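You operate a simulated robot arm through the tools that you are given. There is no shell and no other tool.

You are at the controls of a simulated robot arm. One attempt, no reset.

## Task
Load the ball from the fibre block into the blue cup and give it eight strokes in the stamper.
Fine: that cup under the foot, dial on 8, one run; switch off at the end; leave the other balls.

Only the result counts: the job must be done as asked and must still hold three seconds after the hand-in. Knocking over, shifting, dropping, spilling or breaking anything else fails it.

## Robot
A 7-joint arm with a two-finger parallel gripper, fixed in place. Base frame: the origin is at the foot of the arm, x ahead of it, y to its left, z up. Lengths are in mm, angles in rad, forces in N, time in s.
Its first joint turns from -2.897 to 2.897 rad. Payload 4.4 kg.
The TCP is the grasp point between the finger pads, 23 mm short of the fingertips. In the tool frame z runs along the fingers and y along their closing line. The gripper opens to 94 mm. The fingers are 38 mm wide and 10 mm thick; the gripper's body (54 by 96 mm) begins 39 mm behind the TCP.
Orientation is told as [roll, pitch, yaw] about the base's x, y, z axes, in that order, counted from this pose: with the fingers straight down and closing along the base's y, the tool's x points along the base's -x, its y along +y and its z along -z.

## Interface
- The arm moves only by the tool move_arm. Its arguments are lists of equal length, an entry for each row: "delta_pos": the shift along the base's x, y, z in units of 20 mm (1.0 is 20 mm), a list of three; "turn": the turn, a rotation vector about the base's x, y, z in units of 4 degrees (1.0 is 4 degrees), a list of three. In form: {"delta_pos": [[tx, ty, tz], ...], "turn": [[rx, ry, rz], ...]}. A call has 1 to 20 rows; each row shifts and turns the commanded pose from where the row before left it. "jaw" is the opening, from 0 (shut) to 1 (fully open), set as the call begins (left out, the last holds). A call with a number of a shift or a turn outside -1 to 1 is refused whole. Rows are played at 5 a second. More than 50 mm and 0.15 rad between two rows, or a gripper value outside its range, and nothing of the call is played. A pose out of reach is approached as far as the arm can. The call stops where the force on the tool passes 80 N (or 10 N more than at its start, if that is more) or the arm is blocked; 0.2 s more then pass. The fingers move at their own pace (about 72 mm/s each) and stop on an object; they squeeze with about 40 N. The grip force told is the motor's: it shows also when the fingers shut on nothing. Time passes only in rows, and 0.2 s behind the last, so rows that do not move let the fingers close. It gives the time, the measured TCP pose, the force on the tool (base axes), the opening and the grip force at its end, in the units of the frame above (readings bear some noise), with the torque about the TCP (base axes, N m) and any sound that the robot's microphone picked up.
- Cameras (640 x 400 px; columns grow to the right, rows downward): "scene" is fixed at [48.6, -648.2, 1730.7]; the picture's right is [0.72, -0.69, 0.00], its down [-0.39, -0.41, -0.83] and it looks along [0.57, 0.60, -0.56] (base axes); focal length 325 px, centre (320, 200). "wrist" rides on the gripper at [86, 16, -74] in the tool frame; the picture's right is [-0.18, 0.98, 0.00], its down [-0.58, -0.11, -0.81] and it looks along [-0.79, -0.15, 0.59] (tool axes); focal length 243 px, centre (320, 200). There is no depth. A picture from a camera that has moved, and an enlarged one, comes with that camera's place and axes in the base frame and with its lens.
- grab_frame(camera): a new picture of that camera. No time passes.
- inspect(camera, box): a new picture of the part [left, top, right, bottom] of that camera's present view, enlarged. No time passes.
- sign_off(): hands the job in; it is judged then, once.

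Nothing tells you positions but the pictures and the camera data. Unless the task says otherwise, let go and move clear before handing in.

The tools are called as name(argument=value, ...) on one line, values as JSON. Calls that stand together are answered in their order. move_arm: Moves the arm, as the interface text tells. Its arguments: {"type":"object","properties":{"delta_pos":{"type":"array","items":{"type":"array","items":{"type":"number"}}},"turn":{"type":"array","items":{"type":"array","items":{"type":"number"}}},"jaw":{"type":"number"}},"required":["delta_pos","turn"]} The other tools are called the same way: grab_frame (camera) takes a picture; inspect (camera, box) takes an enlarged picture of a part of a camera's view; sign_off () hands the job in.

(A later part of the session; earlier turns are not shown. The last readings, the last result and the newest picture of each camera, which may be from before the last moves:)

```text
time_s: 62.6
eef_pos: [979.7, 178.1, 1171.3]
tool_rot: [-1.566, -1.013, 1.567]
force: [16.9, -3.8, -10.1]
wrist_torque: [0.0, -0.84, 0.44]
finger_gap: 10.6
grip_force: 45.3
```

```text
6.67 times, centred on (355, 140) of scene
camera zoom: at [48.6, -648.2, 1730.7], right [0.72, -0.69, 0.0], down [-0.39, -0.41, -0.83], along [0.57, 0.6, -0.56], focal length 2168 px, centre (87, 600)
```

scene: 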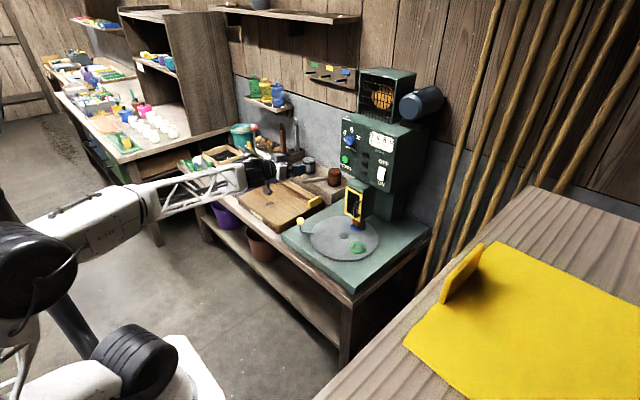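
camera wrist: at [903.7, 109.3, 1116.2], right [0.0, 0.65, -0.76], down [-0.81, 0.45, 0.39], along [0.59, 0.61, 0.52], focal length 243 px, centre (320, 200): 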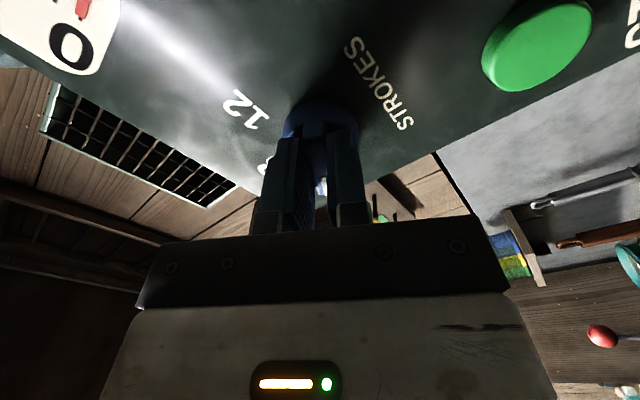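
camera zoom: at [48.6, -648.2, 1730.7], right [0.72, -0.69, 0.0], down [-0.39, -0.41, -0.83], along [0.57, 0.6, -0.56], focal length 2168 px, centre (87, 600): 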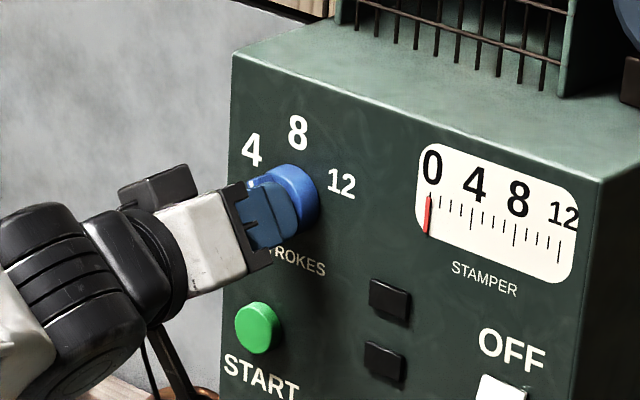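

move_arm(delta_pos=[[0, 0, 0], [0, 0, 0], [0, 0, 0], [0, 0, 0], [0, 0, 0], [0, 0, 0], [0, 0, 0], [0, 0, 0], [0, 0, 0]], turn=[[1, 0, 0], [1, 0, 0], [1, 0, 0], [1, 0, 0], [1, 0, 0], [1, 0, 0], [1, 0, 0], [1, 0, 0], [0, 0, 0]])

inspect(camera="scene", box=[325, 110, 385, 170])

grab_frame(camera="wrist")

```text
time_s: 64.6
eef_pos: [979.1, 178.9, 1172.2]
tool_rot: [0.315, -1.567, -0.313]
force: [-1.1, 24.6, -31.1]
wrist_torque: [-0.08, -0.17, 0.31]
finger_gap: 11.2
grip_force: 45.0
```

```text
6.67 times, centred on (355, 140) of scene
camera zoom: at [48.6, -648.2, 1730.7], right [0.72, -0.69, 0.0], down [-0.39, -0.41, -0.83], along [0.57, 0.6, -0.56], focal length 2168 px, centre (87, 600)
```

zoom: 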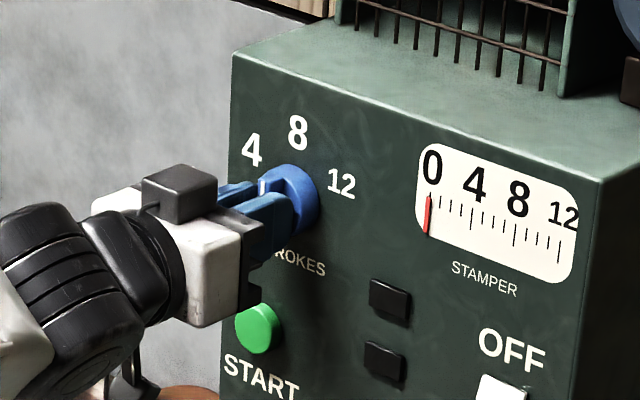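

```text
taken
camera wrist: at [903.5, 195.0, 1085.6], right [0.0, 0.98, 0.18], down [-0.8, -0.11, 0.58], along [0.59, -0.15, 0.79], focal length 243 px, centre (320, 200)
```

wrist: 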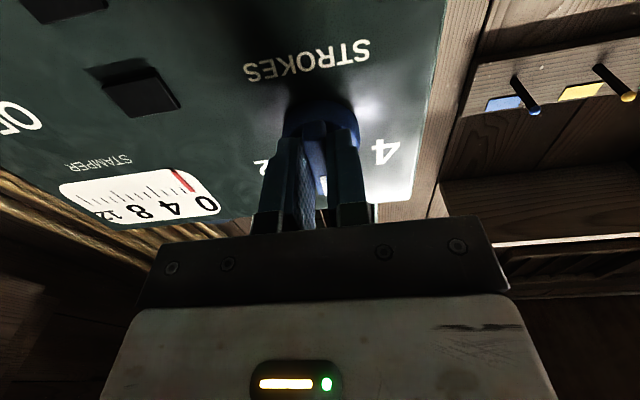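

The bar now points up at 8. I'll release and back straight away to check it.

move_arm(delta_pos=[[0, 0, 0], [0, 0, 0], [0, 0, 0]], turn=[[0, 0, 0], [0, 0, 0], [0, 0, 0]], jaw=0.36)

move_arm(delta_pos=[[-0.5, 0, 0], [-1, 0, 0], [-1, 0, 0], [-1, 0, 0], [-1, 0, 0], [-1, 0, 0]], turn=[[0, 0, 0], [0, 0, 0], [0, 0, 0], [0, 0, 0], [0, 0, 0], [0, 0, 0]])

inspect(camera="scene", box=[325, 110, 385, 170])

grab_frame(camera="wrist")

inspect(camera="wrist", box=[240, 0, 400, 110])

```text
time_s: 65.4
eef_pos: [979.7, 178.6, 1174.1]
tool_rot: [1.627, -1.57, -1.627]
force: [-0.2, 0.5, 0.2]
wrist_torque: [0.0, 0.02, 0.01]
finger_gap: 33.8
grip_force: 0.0
```

```text
time_s: 66.8
eef_pos: [870.9, 179.2, 1172.1]
tool_rot: [0.513, -1.57, -0.511]
force: [1.1, -0.7, 0.2]
wrist_torque: [0.0, -0.02, 0.0]
finger_gap: 34.0
grip_force: 0.0
```

```text
6.67 times, centred on (355, 140) of scene
camera zoom: at [48.6, -648.2, 1730.7], right [0.72, -0.69, 0.0], down [-0.39, -0.41, -0.83], along [0.57, 0.6, -0.56], focal length 2168 px, centre (87, 600)
```

zoom: 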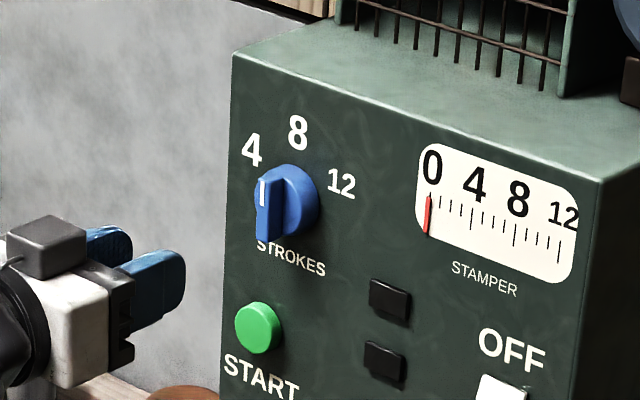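

```text
taken
camera wrist: at [794.9, 193.6, 1086.5], right [0.0, 0.98, 0.18], down [-0.81, -0.11, 0.58], along [0.59, -0.15, 0.79], focal length 243 px, centre (320, 200)
```

wrist: 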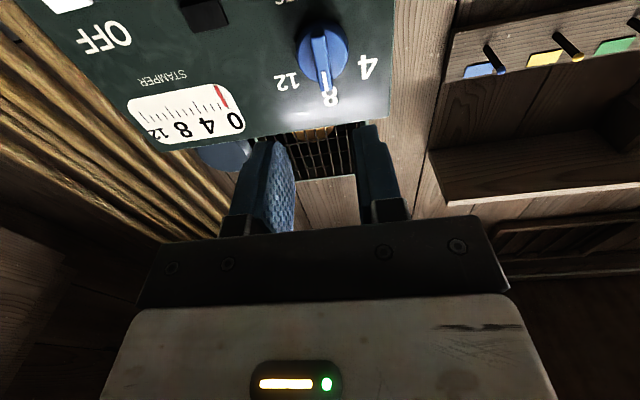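

```text
3.64 times, centred on (320, 55) of wrist
camera zoom: at [794.9, 193.6, 1086.5], right [0.0, 0.98, 0.18], down [-0.81, -0.11, 0.58], along [0.59, -0.15, 0.79], focal length 882 px, centre (320, 727)
```

zoom: 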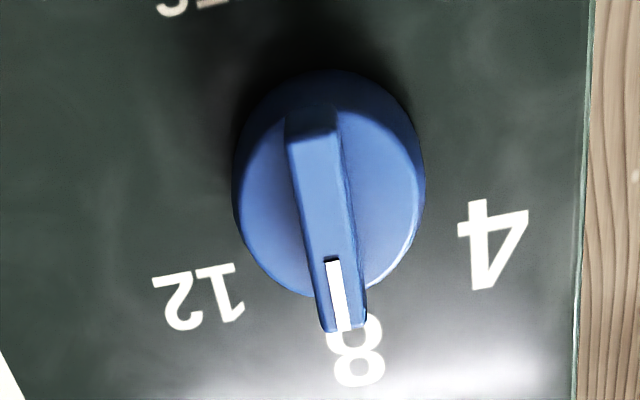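

The dial is set on 8. Next I'll close the fingers, roll −90° so the thin tip is vertical and the camera is clear of the guard, and move in front of the power rocker.

move_arm(delta_pos=[[-0.5, -0.4, -0.1], [-0.5, -0.4, -0.1], [0, -0.4, -0.2], [0, -0.4, -0.2], [0, -0.4, -0.2], [0, -0.4, -0.3], [0, -0.4, -0.3], [0, -0.4, -0.3], [0, -0.4, -0.3], [0, -0.4, -0.3], [0, -0.4, -0.3], [0, -0.4, -0.3], [0, -0.4, -0.3], [0, -0.4, -0.3], [0, -0.4, -0.3], [0, -0.4, -0.3], [0, -0.4, -0.3], [0, -0.4, -0.3], [0, -0.4, -0.3], [0, -0.4, -0.3]], turn=[[-1, 0, 0], [-1, 0, 0], [-1, 0, 0], [-1, 0, 0], [-1, 0, 0], [-1, 0, 0], [-1, 0, 0], [-1, 0, 0], [-1, 0, 0], [-1, 0, 0], [-1, 0, 0], [-1, 0, 0], [-1, 0, 0], [-1, 0, 0], [-1, 0, 0], [-1, 0, 0], [-1, 0, 0], [-1, 0, 0], [-1, 0, 0], [-1, 0, 0]], jaw=0)

move_arm(delta_pos=[[0.5, -0.4, 0], [0.5, -0.4, 0], [0.5, 0, 0]], turn=[[-1, 0, 0], [-1, 0, 0], [-0.5, 0, 0]])

grab_frame(camera="wrist")

inspect(camera="scene", box=[330, 110, 430, 200])

```text
time_s: 71.0
eef_pos: [845.9, 77.8, 1082.8]
tool_rot: [-1.568, -0.175, 1.556]
force: [-0.1, 0.6, -0.1]
wrist_torque: [0.01, 0.01, -0.03]
finger_gap: 0.0
grip_force: 39.9
out of reach, approached as far as the arm can: row 14, 15, 16, 17, 18, 19, 20
```

```text
time_s: 71.8
eef_pos: [874.1, 79.3, 1088.5]
tool_rot: [-1.568, 0.001, 1.56]
force: [-0.5, -0.3, 0.1]
wrist_torque: [0.04, -0.01, 0.02]
finger_gap: 0.1
grip_force: 40.4
out of reach, approached as far as the arm can: row 1, 2
```

```text
taken
camera wrist: at [798.4, -7.2, 1072.1], right [0.0, 0.18, -0.98], down [-0.8, 0.59, 0.11], along [0.6, 0.79, 0.15], focal length 243 px, centre (320, 200)
```

wrist: 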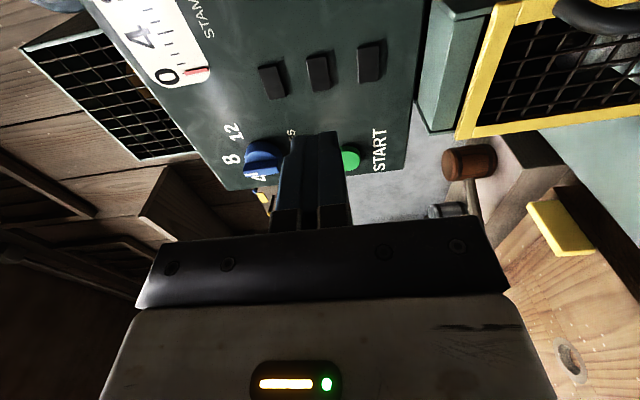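

```text
4.44 times, centred on (380, 155) of scene
camera zoom: at [48.6, -648.2, 1730.7], right [0.72, -0.69, 0.0], down [-0.39, -0.41, -0.83], along [0.57, 0.6, -0.56], focal length 1445 px, centre (53, 400)
```

zoom: 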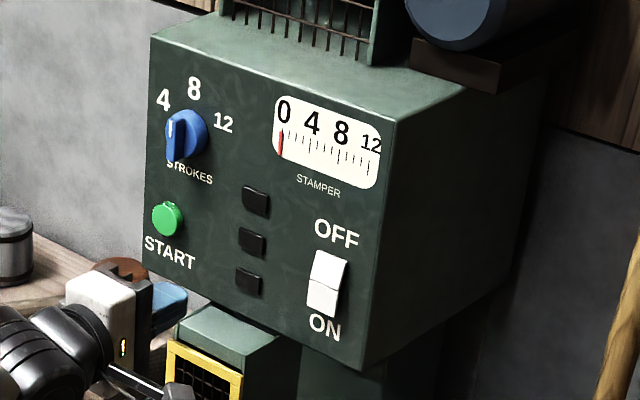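

That roll direction hits a joint limit. I'll unroll and use the opposite roll (+90°), which puts the camera above the guard instead.

move_arm(delta_pos=[[-0.2, 0, 0], [-0.2, 0, 0], [-0.2, 0, 0], [-0.2, 0, 0], [-0.2, 0, 0], [-0.2, 0, 0], [0, 0, 0], [0, 0, 0], [0, 0, 0], [0, 0, 0], [0, 0, 0], [0, 0, 0], [0, 0, 0], [0, 0, 0], [0, 0, 0], [0, 0, 0], [0, 0, 0], [0, 0, 0], [0, 0, 0], [0, 0, 0]], turn=[[1, 0, 0], [1, 0, 0], [1, 0, 0], [1, 0, 0], [1, 0, 0], [1, 0, 0], [1, 0, 0], [1, 0, 0], [1, 0, 0], [1, 0, 0], [1, 0, 0], [1, 0, 0], [1, 0, 0], [1, 0, 0], [1, 0, 0], [1, 0, 0], [1, 0, 0], [1, 0, 0], [1, 0, 0], [1, 0, 0]])

grab_frame(camera="wrist")

```text
time_s: 76.0
eef_pos: [851.3, 78.8, 1088.8]
tool_rot: [-1.55, -1.398, 1.538]
force: [0.6, 0.7, -0.1]
wrist_torque: [0.02, 0.0, -0.01]
finger_gap: 0.0
grip_force: 40.0
```

```text
taken
camera wrist: at [774.9, 78.7, 1000.9], right [0.01, 1.0, 0.01], down [-0.8, 0.0, 0.59], along [0.59, -0.02, 0.8], focal length 243 px, centre (320, 200)
```

wrist: 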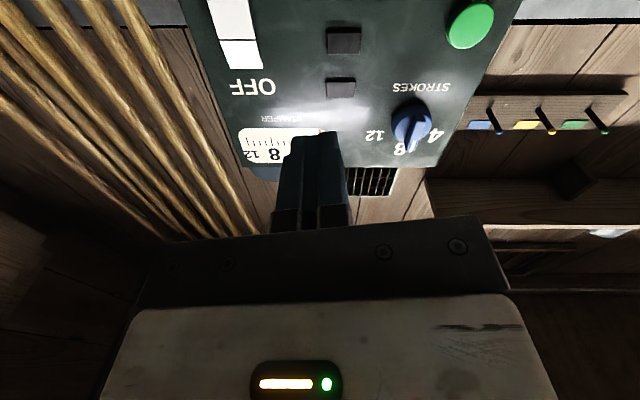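

move_arm(delta_pos=[[0, -0.185, -0.057], [0, -0.185, -0.057], [0, -0.185, -0.057], [0, -0.185, -0.057], [0, -0.185, -0.057], [0, -0.185, -0.057], [0, -0.185, -0.057], [0, -0.185, -0.057], [0, -0.185, -0.057], [0, -0.185, -0.057], [0, -0.185, -0.057], [0, -0.185, -0.057], [0, -0.185, -0.057], [0, -0.185, -0.057], [0, -0.185, -0.057], [0, -0.185, -0.057], [0, -0.185, -0.057], [0, -0.185, -0.057], [0, -0.185, -0.057], [0, -0.185, -0.057]], turn=[[1, 0, 0], [1, 0, 0], [1, 0, 0], [1, 0, 0], [1, 0, 0], [1, 0, 0], [1, 0, 0], [1, 0, 0], [1, 0, 0], [1, 0, 0], [1, 0, 0], [1, 0, 0], [1, 0, 0], [1, 0, 0], [1, 0, 0], [1, 0, 0], [1, 0, 0], [1, 0, 0], [1, 0, 0], [1, 0, 0]])

move_arm(delta_pos=[[0, 0, 0], [0, 0, 0], [0, 0, 0], [0, 0, 0], [0, 0, 0]], turn=[[1, 0, 0], [1, 0, 0], [1, 0, 0], [1, 0, 0], [1, 0, 0]])

grab_frame(camera="wrist")

inspect(camera="scene", box=[330, 110, 430, 200])

```text
time_s: 80.2
eef_pos: [848.4, 81.3, 1086.5]
tool_rot: [1.553, -1.455, -1.558]
force: [0.1, 0.3, 0.0]
wrist_torque: [-0.05, -0.02, 0.0]
finger_gap: 0.0
grip_force: 39.5
out of reach, approached as far as the arm can: row 1, 3, 4, 5, 6, 7, 8, 9, 10, 11, 12, 13, 14, 15, 16, 17, 18, 19, 20
```

```text
time_s: 81.4
eef_pos: [845.6, 154.6, 1134.5]
tool_rot: [1.521, -1.114, -1.558]
force: [0.2, -0.6, 0.0]
wrist_torque: [0.0, -0.01, -0.01]
finger_gap: 0.0
grip_force: 40.3
out of reach, approached as far as the arm can: row 1, 2, 3, 4, 5
```

```text
taken
camera wrist: at [770.3, 207.8, 1066.3], right [0.04, 0.8, 0.6], down [-0.81, -0.33, 0.49], along [0.59, -0.5, 0.63], focal length 243 px, centre (320, 200)
```

wrist: 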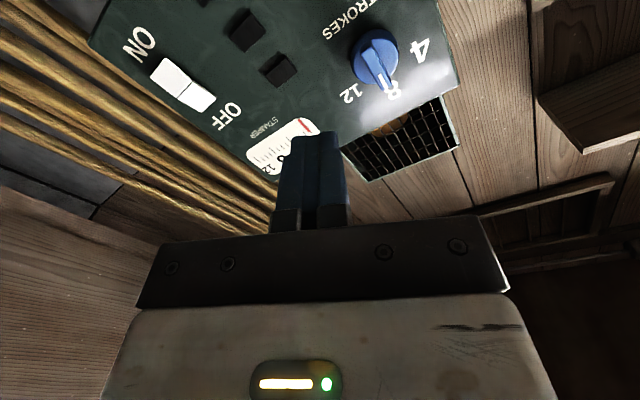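

```text
4.44 times, centred on (380, 155) of scene
camera zoom: at [48.6, -648.2, 1730.7], right [0.72, -0.69, 0.0], down [-0.39, -0.41, -0.83], along [0.57, 0.6, -0.56], focal length 1445 px, centre (53, 400)
```

zoom: 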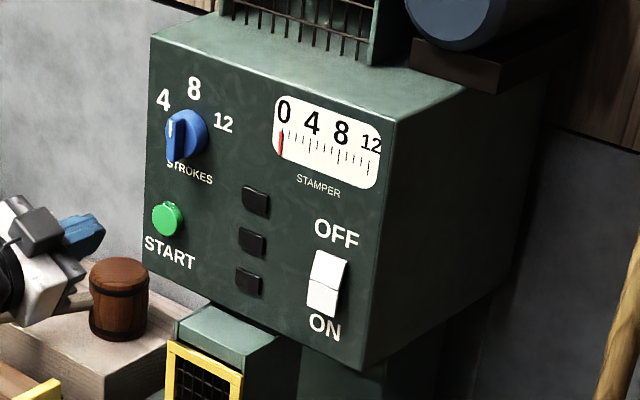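

The arm can't hold a fully horizontal tool lower down. I'll unroll and use a forward-down tilt (about 50°) to press with the fingertips instead.

move_arm(delta_pos=[[0, 0, 0], [0, 0, 0], [0, 0, 0], [0, 0, 0], [0, 0, 0], [0, 0, 0], [0, 0, 0], [-0.3, 0, 0], [-0.3, 0, 0], [-0.3, 0, 0], [-0.3, 0, 0], [-0.3, 0, 0], [0, 0, 0], [0, 0, 0], [0, 0, 0], [0, 0, 0], [0, 0, 0]], turn=[[-1, 0, 0], [-1, 0, 0], [-1, 0, 0], [-1, 0, 0], [-1, 0, 0], [-1, 0, 0], [-0.5, 0, 0], [0, 1, 0], [0, 1, 0], [0, 1, 0], [0, 1, 0], [0, 1, 0], [0, 1, 0], [0, 1, 0], [0, 1, 0], [0, 1, 0], [0, 1, 0]])

grab_frame(camera="wrist")

grab_frame(camera="scene")

```text
time_s: 85.0
eef_pos: [813.6, 153.9, 1133.9]
tool_rot: [0.006, -0.869, -0.018]
force: [0.1, 0.7, 0.5]
wrist_torque: [0.01, 0.0, 0.03]
finger_gap: 0.1
grip_force: 40.4
```

```text
taken
camera wrist: at [701.1, 170.3, 1115.7], right [0.13, 0.98, 0.14], down [-0.24, -0.11, 0.96], along [0.96, -0.16, 0.22], focal length 243 px, centre (320, 200)
```

wrist: 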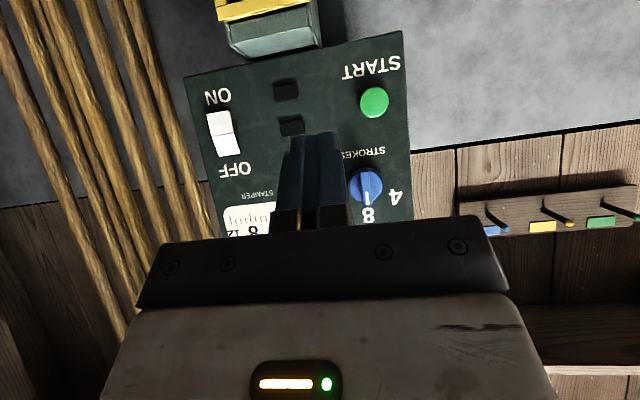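

```text
taken
```

scene: 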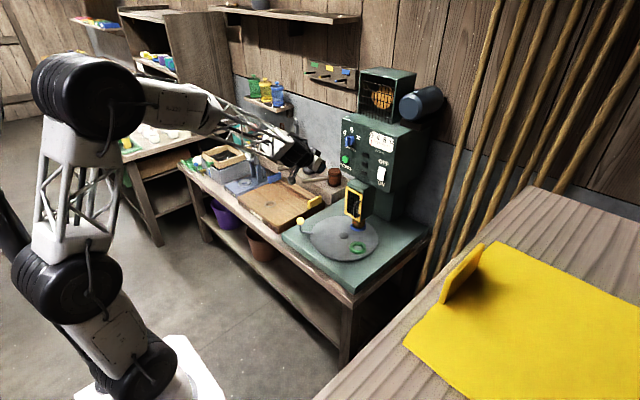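

The panel is clearly visible in this pose. I'll zoom in on the rocker and START button.

inspect(camera="wrist", box=[190, 70, 310, 190])

inspect(camera="wrist", box=[270, 40, 420, 130])

inspect(camera="wrist", box=[200, 0, 340, 70])

```text
3.33 times, centred on (250, 130) of wrist
camera zoom: at [701.1, 170.3, 1115.7], right [0.13, 0.98, 0.14], down [-0.24, -0.11, 0.96], along [0.96, -0.16, 0.22], focal length 809 px, centre (553, 433)
```

zoom: 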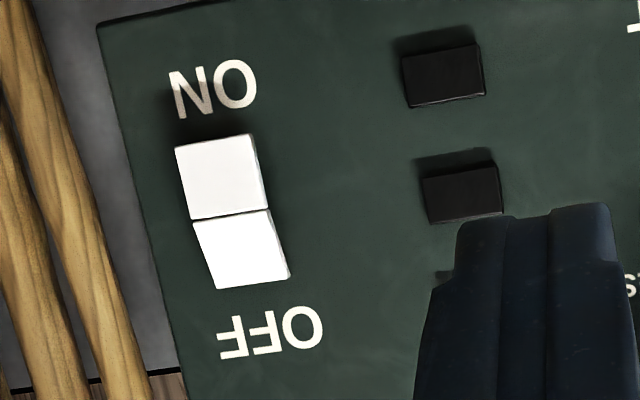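

```text
4.27 times, centred on (345, 85) of wrist
camera zoom: at [701.1, 170.3, 1115.7], right [0.13, 0.98, 0.14], down [-0.24, -0.11, 0.96], along [0.96, -0.16, 0.22], focal length 1035 px, centre (213, 691)
```

zoom: 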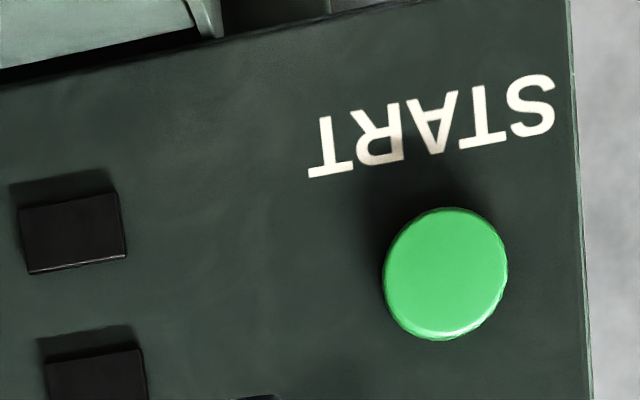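

```text
4.57 times, centred on (270, 35) of wrist
camera zoom: at [701.1, 170.3, 1115.7], right [0.13, 0.98, 0.14], down [-0.24, -0.11, 0.96], along [0.96, -0.16, 0.22], focal length 1109 px, centre (549, 954)
```

zoom: 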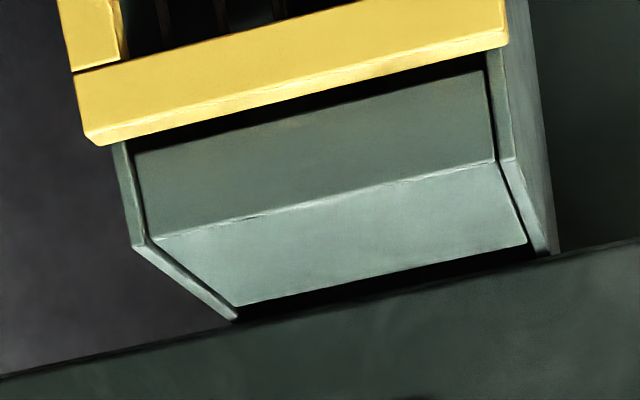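

The rocker's ON half is at about (y 5, z 1070) and sticks out at its lower end; START is at about (y 197, z 1079). I'll move the fingertips in front of the ON half.

move_arm(delta_pos=[[0.3, -0.745, -0.32], [0.3, -0.745, -0.32], [0.5, -0.745, -0.32], [0.5, -0.745, -0.32], [0.6, -0.745, -0.32], [0.6, -0.745, -0.32], [0.6, -0.745, -0.32], [0.6, -0.745, -0.32], [0.6, -0.745, -0.32], [0.6, -0.745, -0.32], [0, 0, 0]], turn=[[0, 0, 0], [0, 0, 0], [0, 0, 0], [0, 0, 0], [0, 0, 0], [0, 0, 0], [0, 0, 0], [0, 0, 0], [0, 0, 0], [0, 0, 0], [0, 0, 0]])

grab_frame(camera="wrist")

inspect(camera="scene", box=[340, 120, 430, 200])

```text
time_s: 87.4
eef_pos: [918.4, 4.6, 1069.9]
tool_rot: [0.005, -0.872, -0.019]
force: [-0.3, -0.6, -0.4]
wrist_torque: [0.0, -0.01, 0.01]
finger_gap: 0.0
grip_force: 40.1
```

```text
taken
camera wrist: at [805.4, 21.7, 1051.8], right [0.13, 0.98, 0.14], down [-0.24, -0.11, 0.96], along [0.96, -0.16, 0.22], focal length 243 px, centre (320, 200)
```

wrist: 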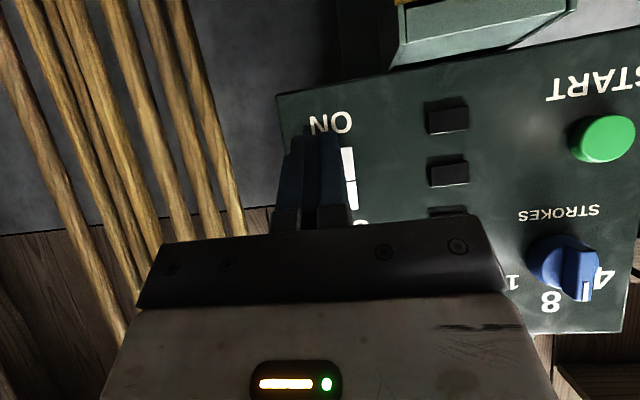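

```text
5.00 times, centred on (385, 160) of scene
camera zoom: at [48.6, -648.2, 1730.7], right [0.72, -0.69, 0.0], down [-0.39, -0.41, -0.83], along [0.57, 0.6, -0.56], focal length 1626 px, centre (-5, 400)
```

zoom: 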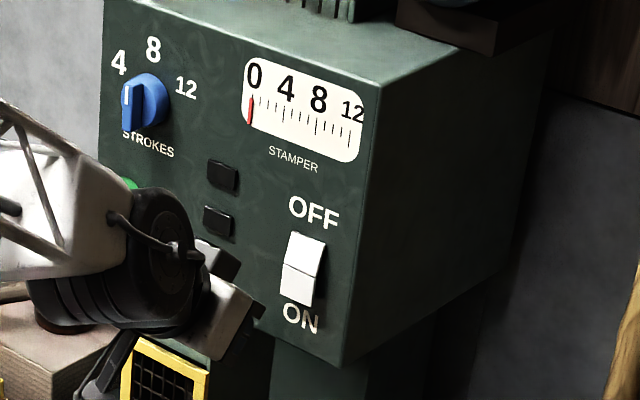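

The fingertips are aligned with the ON half. I'll advance toward it and then press in small steps.

move_arm(delta_pos=[[1, 0, 0], [1, 0, 0], [0.25, 0, 0], [0.25, 0, 0], [0, 0, 0]], turn=[[0, 0, 0], [0, 0, 0], [0, 0, 0], [0, 0, 0], [0, 0, 0]])

inspect(camera="scene", box=[360, 135, 420, 195])

inspect(camera="wrist", box=[250, 60, 410, 220])

```text
time_s: 88.6
eef_pos: [968.5, 6.3, 1071.2]
tool_rot: [0.007, -0.873, -0.019]
force: [-0.1, -0.8, 0.3]
wrist_torque: [0.01, -0.03, -0.01]
finger_gap: 0.1
grip_force: 39.5
```

```text
6.67 times, centred on (390, 165) of scene
camera zoom: at [48.6, -648.2, 1730.7], right [0.72, -0.69, 0.0], down [-0.39, -0.41, -0.83], along [0.57, 0.6, -0.56], focal length 2168 px, centre (-147, 433)
```

zoom: 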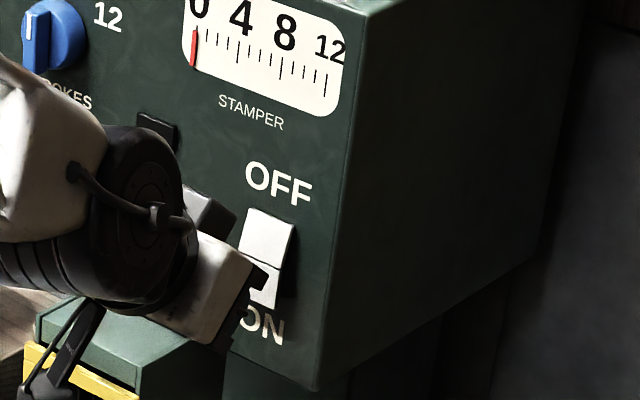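

```text
2.50 times, centred on (330, 140) of wrist
camera zoom: at [855.6, 22.8, 1053.5], right [0.13, 0.98, 0.14], down [-0.24, -0.11, 0.96], along [0.96, -0.16, 0.23], focal length 606 px, centre (295, 350)
```

zoom: 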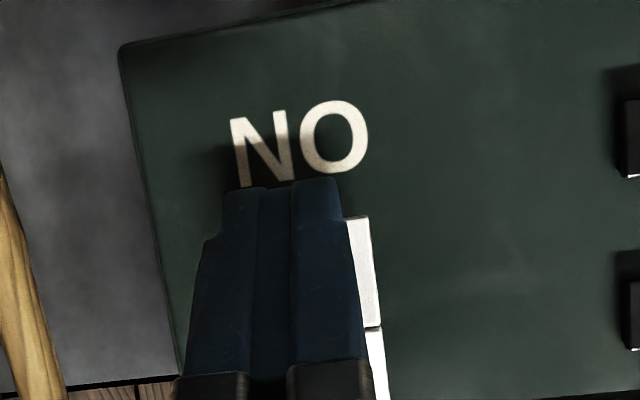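

move_arm(delta_pos=[[0.2, 0, 0], [0, 0, 0]], turn=[[0, 0, 0], [0, 0, 0]])

move_arm(delta_pos=[[0.2, 0, 0], [0, 0, 0]], turn=[[0, 0, 0], [0, 0, 0]])

move_arm(delta_pos=[[0.15, 0, 0], [0, 0, 0]], turn=[[0, 0, 0], [0, 0, 0]])

inspect(camera="scene", box=[360, 135, 420, 195])

```text
time_s: 89.2
eef_pos: [972.4, 5.1, 1069.2]
tool_rot: [0.005, -0.871, -0.018]
force: [0.3, 0.2, -0.2]
wrist_torque: [-0.01, 0.02, 0.02]
finger_gap: 0.0
grip_force: 39.8
```

```text
time_s: 89.8
eef_pos: [977.0, 4.9, 1070.3]
tool_rot: [0.008, -0.872, -0.019]
force: [-0.3, 0.0, -0.2]
wrist_torque: [0.01, -0.03, 0.01]
finger_gap: 0.1
grip_force: 40.2
```

```text
time_s: 90.4
eef_pos: [979.0, 6.0, 1070.3]
tool_rot: [0.006, -0.87, -0.018]
force: [-0.6, 1.2, -0.4]
wrist_torque: [0.0, 0.04, -0.03]
finger_gap: 0.0
grip_force: 40.3
```

```text
6.67 times, centred on (390, 165) of scene
camera zoom: at [48.6, -648.2, 1730.7], right [0.72, -0.69, 0.0], down [-0.39, -0.41, -0.83], along [0.57, 0.6, -0.56], focal length 2168 px, centre (-147, 433)
```

zoom: 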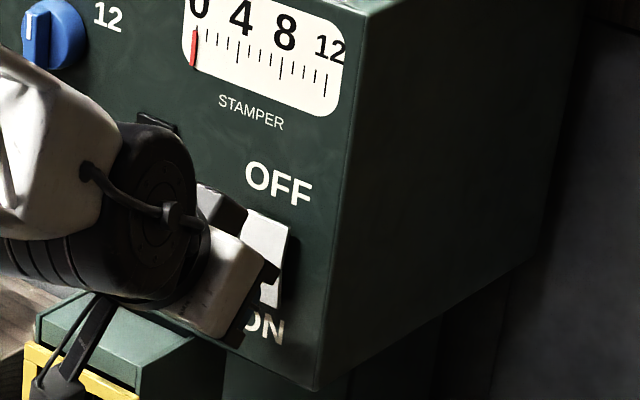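

move_arm(delta_pos=[[0.15, 0, 0], [0, 0, 0]], turn=[[0, 0, 0], [0, 0, 0]])

move_arm(delta_pos=[[0.1, 0, 0], [0, 0, 0]], turn=[[0, 0, 0], [0, 0, 0]])

inspect(camera="scene", box=[360, 135, 420, 195])

grab_frame(camera="wrist")

```text
time_s: 91.0
eef_pos: [980.5, 5.2, 1071.0]
tool_rot: [0.006, -0.868, -0.018]
force: [-43.8, 4.4, 7.2]
wrist_torque: [-0.28, -0.19, 0.12]
finger_gap: 0.0
grip_force: 40.3
```

```text
time_s: 91.4
eef_pos: [981.2, 4.6, 1069.6]
tool_rot: [0.008, -0.867, -0.02]
force: [-37.1, 1.1, 9.4]
wrist_torque: [0.25, -0.28, 0.1]
finger_gap: 0.2
grip_force: 40.5
stopped in row 2: the force on the tool passed its limit at 87 N (the readings are from after the stop); the commanded pose is now the measured one
```

```text
6.67 times, centred on (390, 165) of scene
camera zoom: at [48.6, -648.2, 1730.7], right [0.72, -0.69, 0.0], down [-0.39, -0.41, -0.83], along [0.57, 0.6, -0.56], focal length 2168 px, centre (-147, 433)
```

zoom: 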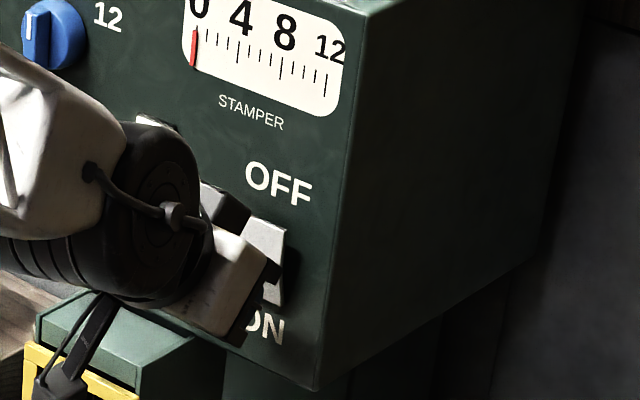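

```text
taken
camera wrist: at [868.1, 22.4, 1052.9], right [0.13, 0.98, 0.14], down [-0.24, -0.11, 0.96], along [0.96, -0.16, 0.22], focal length 243 px, centre (320, 200)
```

wrist: 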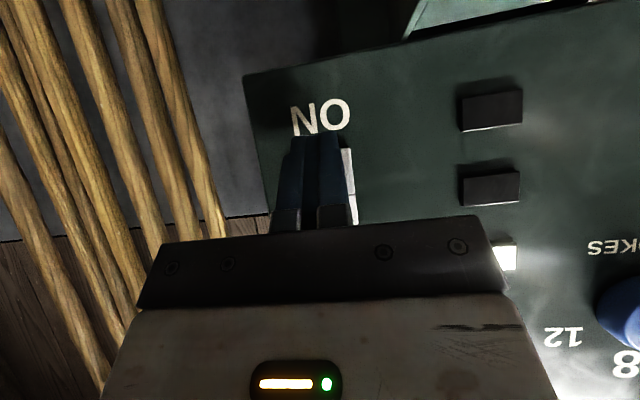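

The rocker flipped and the top lamp is now lit white, so the power is on. I'll back off and look at the lamps.

move_arm(delta_pos=[[-0.5, 0, 0], [-1, 0, 0], [-1, 0, 0], [-1, 0, 0], [-1, 0.5, 0], [-1, 0.5, 0.2], [-1, 0.5, 0.2], [-1, 0.5, 0.2]], turn=[[0, 0, 0], [0, 0, 0], [0, 0, 0], [0, 0, 0], [0, 0, 0], [0, 0, 0], [0, 0, 0], [0, 0, 0]])

inspect(camera="scene", box=[330, 110, 430, 200])

grab_frame(camera="wrist")

```text
time_s: 93.2
eef_pos: [832.4, 45.4, 1081.9]
tool_rot: [0.008, -0.867, -0.019]
force: [0.6, 0.4, -0.2]
wrist_torque: [0.0, 0.01, -0.01]
finger_gap: 0.3
grip_force: 40.1
```

```text
4.44 times, centred on (380, 155) of scene
camera zoom: at [48.6, -648.2, 1730.7], right [0.72, -0.69, 0.0], down [-0.39, -0.41, -0.83], along [0.57, 0.6, -0.56], focal length 1445 px, centre (53, 400)
```

zoom: 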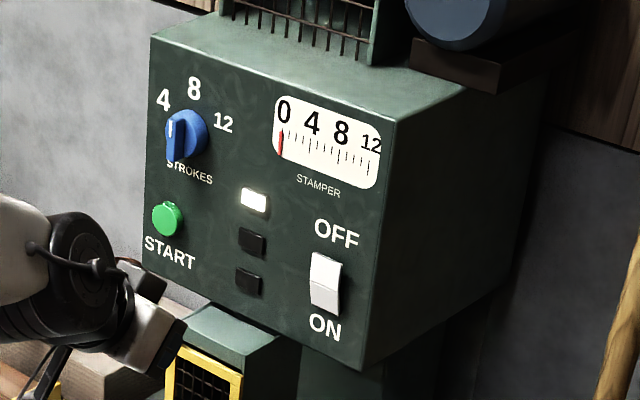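

```text
taken
camera wrist: at [719.1, 62.7, 1063.5], right [0.13, 0.98, 0.14], down [-0.24, -0.11, 0.96], along [0.96, -0.16, 0.22], focal length 243 px, centre (320, 200)
```

wrist: 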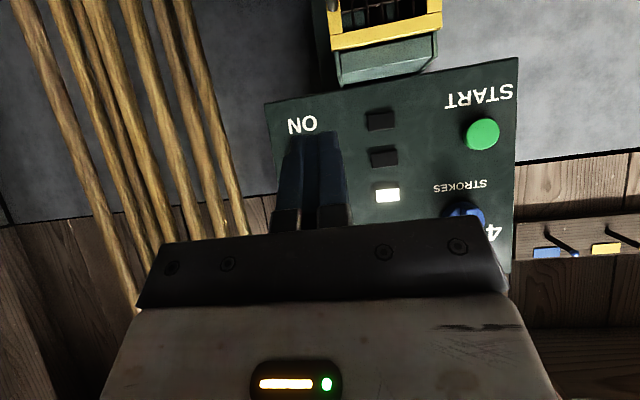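

Power is on (white lamp, counter at 0). Next I'll move in front of START.

move_arm(delta_pos=[[0.5, 0.95, -0.02], [0.5, 0.95, -0.02], [0.5, 0.95, -0.02], [0.5, 0.95, -0.02], [0.5, 0.95, -0.02], [0.5, 0.95, -0.02], [0.5, 0.95, -0.02], [0.5, 0.93, 0], [0.5, 0, 0], [0.5, 0, 0], [0, 0, 0]], turn=[[0, 0, 0], [0, 0, 0], [0, 0, 0], [0, 0, 0], [0, 0, 0], [0, 0, 0], [0, 0, 0], [0, 0, 0], [0, 0, 0], [0, 0, 0], [0, 0, 0]])

grab_frame(camera="wrist")

inspect(camera="scene", box=[320, 120, 400, 190])

```text
time_s: 95.6
eef_pos: [932.3, 198.0, 1079.5]
tool_rot: [0.006, -0.871, -0.02]
force: [0.6, -0.1, 0.5]
wrist_torque: [-0.02, -0.01, 0.02]
finger_gap: 0.0
grip_force: 39.5
```

```text
taken
camera wrist: at [819.0, 213.7, 1061.6], right [0.13, 0.98, 0.14], down [-0.24, -0.11, 0.96], along [0.96, -0.16, 0.22], focal length 243 px, centre (320, 200)
```

wrist: 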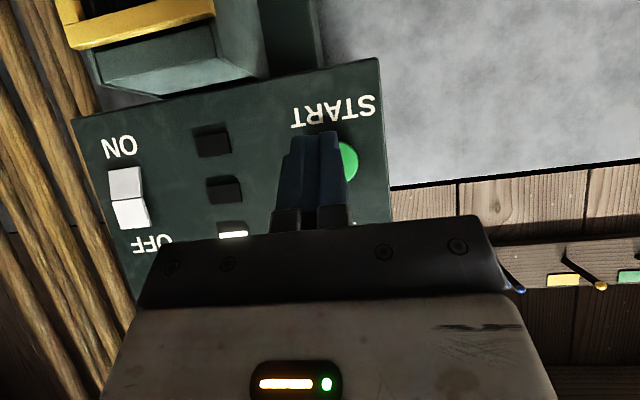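

```text
5.71 times, centred on (360, 155) of scene
camera zoom: at [48.6, -648.2, 1730.7], right [0.72, -0.69, 0.0], down [-0.39, -0.41, -0.83], along [0.57, 0.6, -0.56], focal length 1858 px, centre (91, 457)
```

zoom: 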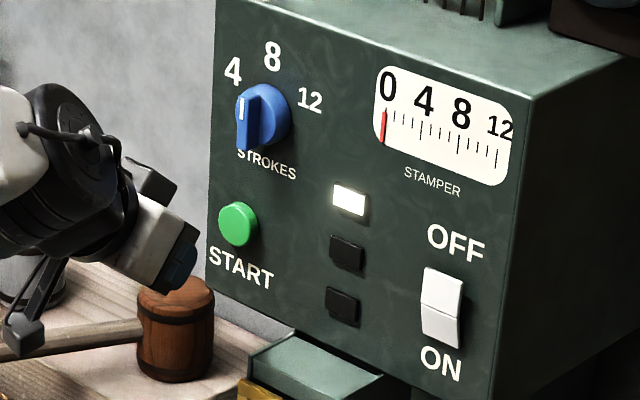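

The fingertips are aligned with START. I'll advance, then press with fine steps and stop as soon as it triggers.

move_arm(delta_pos=[[0.5, 0, 0], [0.5, 0, 0], [0.4, 0, 0], [0, 0, 0]], turn=[[0, 0, 0], [0, 0, 0], [0, 0, 0], [0, 0, 0]])

move_arm(delta_pos=[[0.2, 0, 0], [0, 0, 0]], turn=[[0, 0, 0], [0, 0, 0]])

inspect(camera="scene", box=[320, 120, 400, 190])

```text
time_s: 96.6
eef_pos: [960.2, 197.0, 1079.5]
tool_rot: [0.007, -0.868, -0.018]
force: [-0.1, -0.3, -0.4]
wrist_torque: [0.01, 0.02, 0.02]
finger_gap: 0.1
grip_force: 39.1
```

```text
time_s: 97.2
eef_pos: [965.6, 198.7, 1079.4]
tool_rot: [0.007, -0.87, -0.018]
force: [0.0, 0.2, -0.4]
wrist_torque: [0.0, -0.02, 0.04]
finger_gap: 0.1
grip_force: 39.3
```

```text
5.71 times, centred on (360, 155) of scene
camera zoom: at [48.6, -648.2, 1730.7], right [0.72, -0.69, 0.0], down [-0.39, -0.41, -0.83], along [0.57, 0.6, -0.56], focal length 1858 px, centre (91, 457)
```

zoom: 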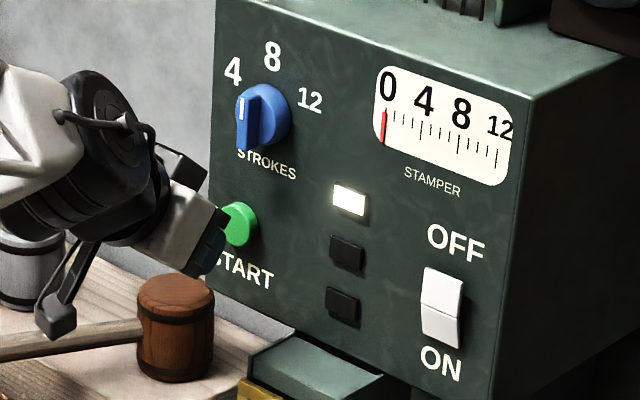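

move_arm(delta_pos=[[0.15, 0, 0], [0, 0, 0]], turn=[[0, 0, 0], [0, 0, 0]])

move_arm(delta_pos=[[0.15, 0, 0], [0, 0, 0]], turn=[[0, 0, 0], [0, 0, 0]])

inspect(camera="scene", box=[320, 120, 400, 190])

```text
time_s: 97.8
eef_pos: [968.1, 197.1, 1079.2]
tool_rot: [0.008, -0.868, -0.019]
force: [-0.5, 0.1, 0.3]
wrist_torque: [-0.01, 0.0, 0.02]
finger_gap: 0.1
grip_force: 40.3
```

```text
time_s: 98.4
eef_pos: [971.6, 200.1, 1078.6]
tool_rot: [0.006, -0.869, -0.02]
force: [0.1, 0.0, 0.1]
wrist_torque: [0.0, 0.01, -0.02]
finger_gap: 0.2
grip_force: 40.2
```

```text
5.71 times, centred on (360, 155) of scene
camera zoom: at [48.6, -648.2, 1730.7], right [0.72, -0.69, 0.0], down [-0.39, -0.41, -0.83], along [0.57, 0.6, -0.56], focal length 1858 px, centre (91, 457)
```

zoom: 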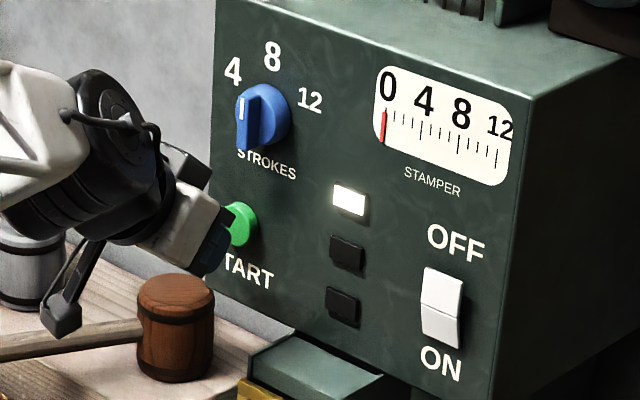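

move_arm(delta_pos=[[0.15, 0, 0], [0, 0, 0]], turn=[[0, 0, 0], [0, 0, 0]])

inspect(camera="scene", box=[320, 120, 400, 190])

```text
time_s: 99.0
eef_pos: [973.9, 197.9, 1077.3]
tool_rot: [0.008, -0.87, -0.019]
force: [-0.1, 0.4, -0.2]
wrist_torque: [0.05, 0.0, -0.02]
finger_gap: 0.0
grip_force: 40.3
```

```text
5.71 times, centred on (360, 155) of scene
camera zoom: at [48.6, -648.2, 1730.7], right [0.72, -0.69, 0.0], down [-0.39, -0.41, -0.83], along [0.57, 0.6, -0.56], focal length 1858 px, centre (91, 457)
```

zoom: 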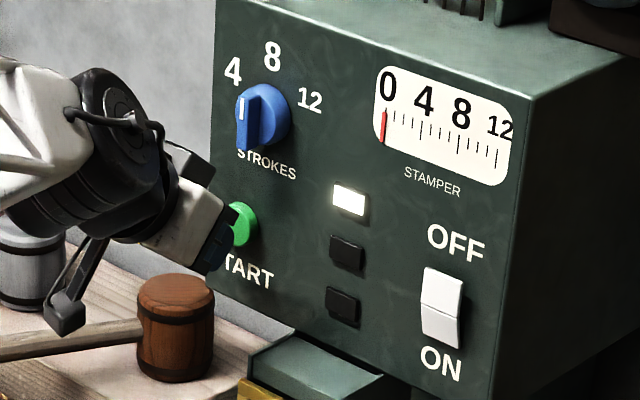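

move_arm(delta_pos=[[0.15, 0, 0.05], [0, 0, 0]], turn=[[0, 0, 0], [0, 0, 0]])

inspect(camera="scene", box=[320, 120, 400, 190])

grab_frame(camera="wrist")

```text
time_s: 99.6
eef_pos: [976.4, 197.9, 1080.2]
tool_rot: [0.005, -0.869, -0.02]
force: [0.4, -0.2, 0.3]
wrist_torque: [-0.02, -0.01, -0.03]
finger_gap: 0.2
grip_force: 39.7
```

```text
5.71 times, centred on (360, 155) of scene
camera zoom: at [48.6, -648.2, 1730.7], right [0.72, -0.69, 0.0], down [-0.39, -0.41, -0.83], along [0.57, 0.6, -0.56], focal length 1858 px, centre (91, 457)
```

zoom: 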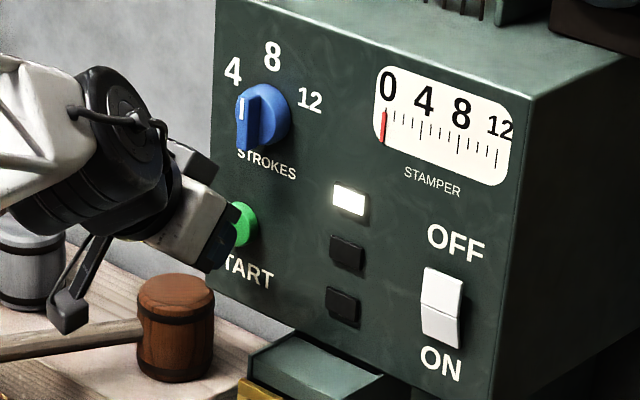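

```text
taken
camera wrist: at [863.2, 214.5, 1061.8], right [0.13, 0.98, 0.14], down [-0.24, -0.11, 0.96], along [0.96, -0.16, 0.22], focal length 243 px, centre (320, 200)
```

wrist: 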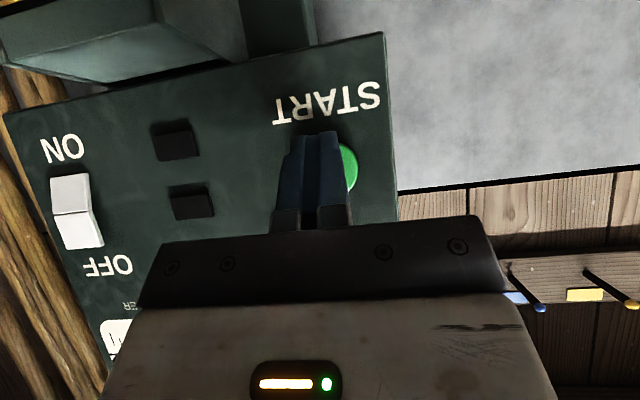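

move_arm(delta_pos=[[0.15, 0, 0], [0, 0, 0]], turn=[[0, 0, 0], [0, 0, 0]])

inspect(camera="scene", box=[320, 120, 400, 190])

```text
time_s: 100.2
eef_pos: [980.1, 197.5, 1080.2]
tool_rot: [0.007, -0.869, -0.021]
force: [-0.5, 0.3, -0.5]
wrist_torque: [0.0, 0.03, -0.01]
finger_gap: 0.0
grip_force: 39.7
```

```text
5.71 times, centred on (360, 155) of scene
camera zoom: at [48.6, -648.2, 1730.7], right [0.72, -0.69, 0.0], down [-0.39, -0.41, -0.83], along [0.57, 0.6, -0.56], focal length 1858 px, centre (91, 457)
```

zoom: 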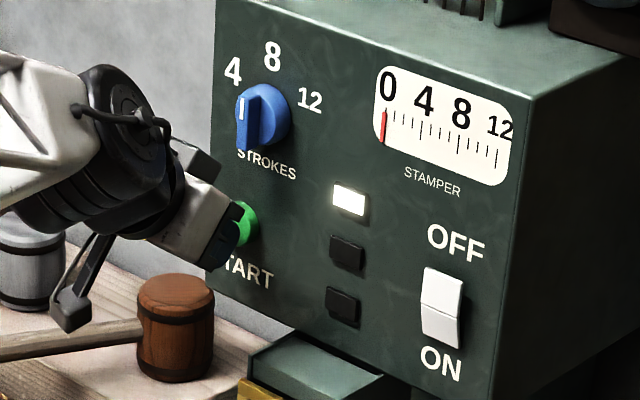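

move_arm(delta_pos=[[0.12, 0, 0], [0, 0, 0]], turn=[[0, 0, 0], [0, 0, 0]])

inspect(camera="scene", box=[320, 120, 400, 190])

```text
time_s: 100.8
eef_pos: [982.3, 197.5, 1079.9]
tool_rot: [0.007, -0.868, -0.019]
force: [-1.9, 1.0, 0.6]
wrist_torque: [0.0, 0.0, 0.0]
finger_gap: 0.0
grip_force: 40.1
heard: click
```

```text
5.71 times, centred on (360, 155) of scene
camera zoom: at [48.6, -648.2, 1730.7], right [0.72, -0.69, 0.0], down [-0.39, -0.41, -0.83], along [0.57, 0.6, -0.56], focal length 1858 px, centre (91, 457)
```

zoom: 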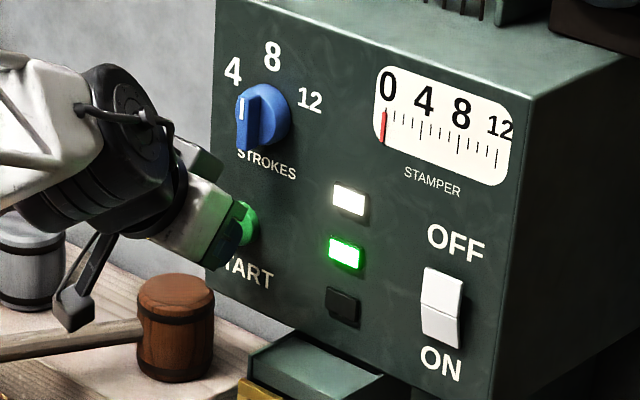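

A click was heard and the green lamp lit, so the run has started. I'll back straight off the button and watch the counter.

move_arm(delta_pos=[[-0.7, 0, 0], [-1, 0, 0], [-1, 0, 0], [-1, 0, 0]], turn=[[0, 0, 0], [0, 0, 0], [0, 0, 0], [0, 0, 0]])

inspect(camera="scene", box=[330, 120, 410, 240])

```text
time_s: 101.8
eef_pos: [907.9, 196.9, 1079.1]
tool_rot: [0.006, -0.87, -0.019]
force: [0.7, 0.4, 0.3]
wrist_torque: [0.02, -0.05, -0.01]
finger_gap: 0.0
grip_force: 39.7
```

```text
3.33 times, centred on (370, 180) of scene
camera zoom: at [48.6, -648.2, 1730.7], right [0.72, -0.69, 0.0], down [-0.39, -0.41, -0.83], along [0.57, 0.6, -0.56], focal length 1084 px, centre (153, 267)
```

zoom: 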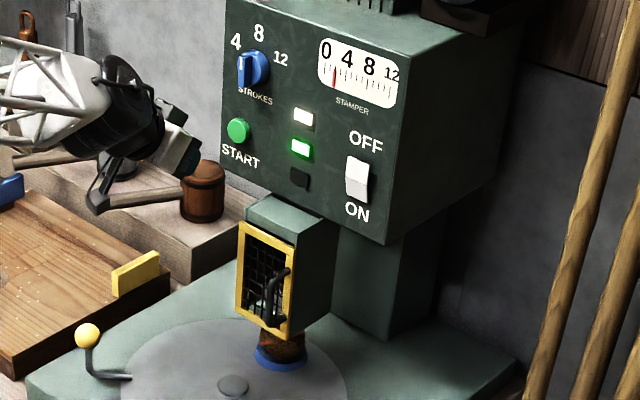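

The counter is advancing. While it runs I'll move in front of the OFF half without touching it.

move_arm(delta_pos=[[0, -0.965, 0.125], [0, -0.965, 0.125], [0, -0.965, 0.125], [0, -0.965, 0.125], [0, -0.965, 0.125], [0, -0.965, 0.125], [0, -0.965, 0.125], [0, -0.965, 0.125], [0, -0.965, 0.125], [0, -0.965, 0.125]], turn=[[0, 0, 0], [0, 0, 0], [0, 0, 0], [0, 0, 0], [0, 0, 0], [0, 0, 0], [0, 0, 0], [0, 0, 0], [0, 0, 0], [0, 0, 0]])

inspect(camera="scene", box=[330, 120, 410, 240])

grab_frame(camera="wrist")

```text
time_s: 104.0
eef_pos: [907.9, 4.5, 1108.1]
tool_rot: [0.005, -0.87, -0.018]
force: [0.5, 0.5, 0.2]
wrist_torque: [0.03, -0.03, -0.02]
finger_gap: 0.0
grip_force: 40.0
```

```text
3.33 times, centred on (370, 180) of scene
camera zoom: at [48.6, -648.2, 1730.7], right [0.72, -0.69, 0.0], down [-0.39, -0.41, -0.83], along [0.57, 0.6, -0.56], focal length 1084 px, centre (153, 267)
```

zoom: 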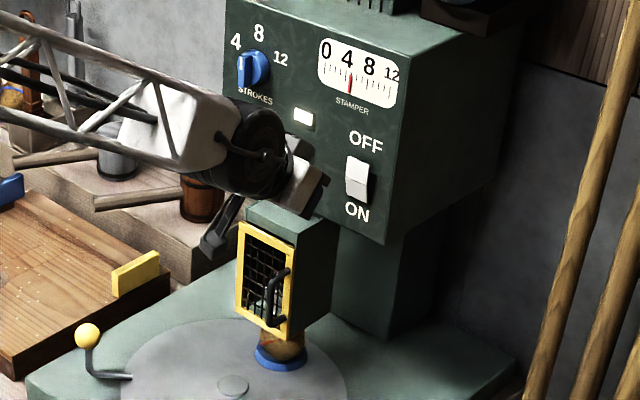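

```text
taken
camera wrist: at [795.1, 21.4, 1089.1], right [0.13, 0.98, 0.14], down [-0.24, -0.11, 0.96], along [0.96, -0.16, 0.22], focal length 243 px, centre (320, 200)
```

wrist: 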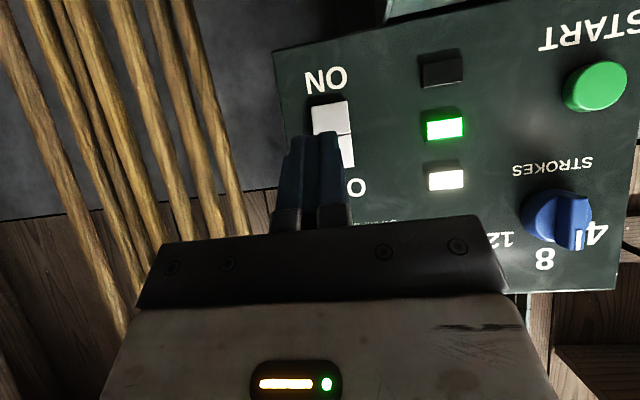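

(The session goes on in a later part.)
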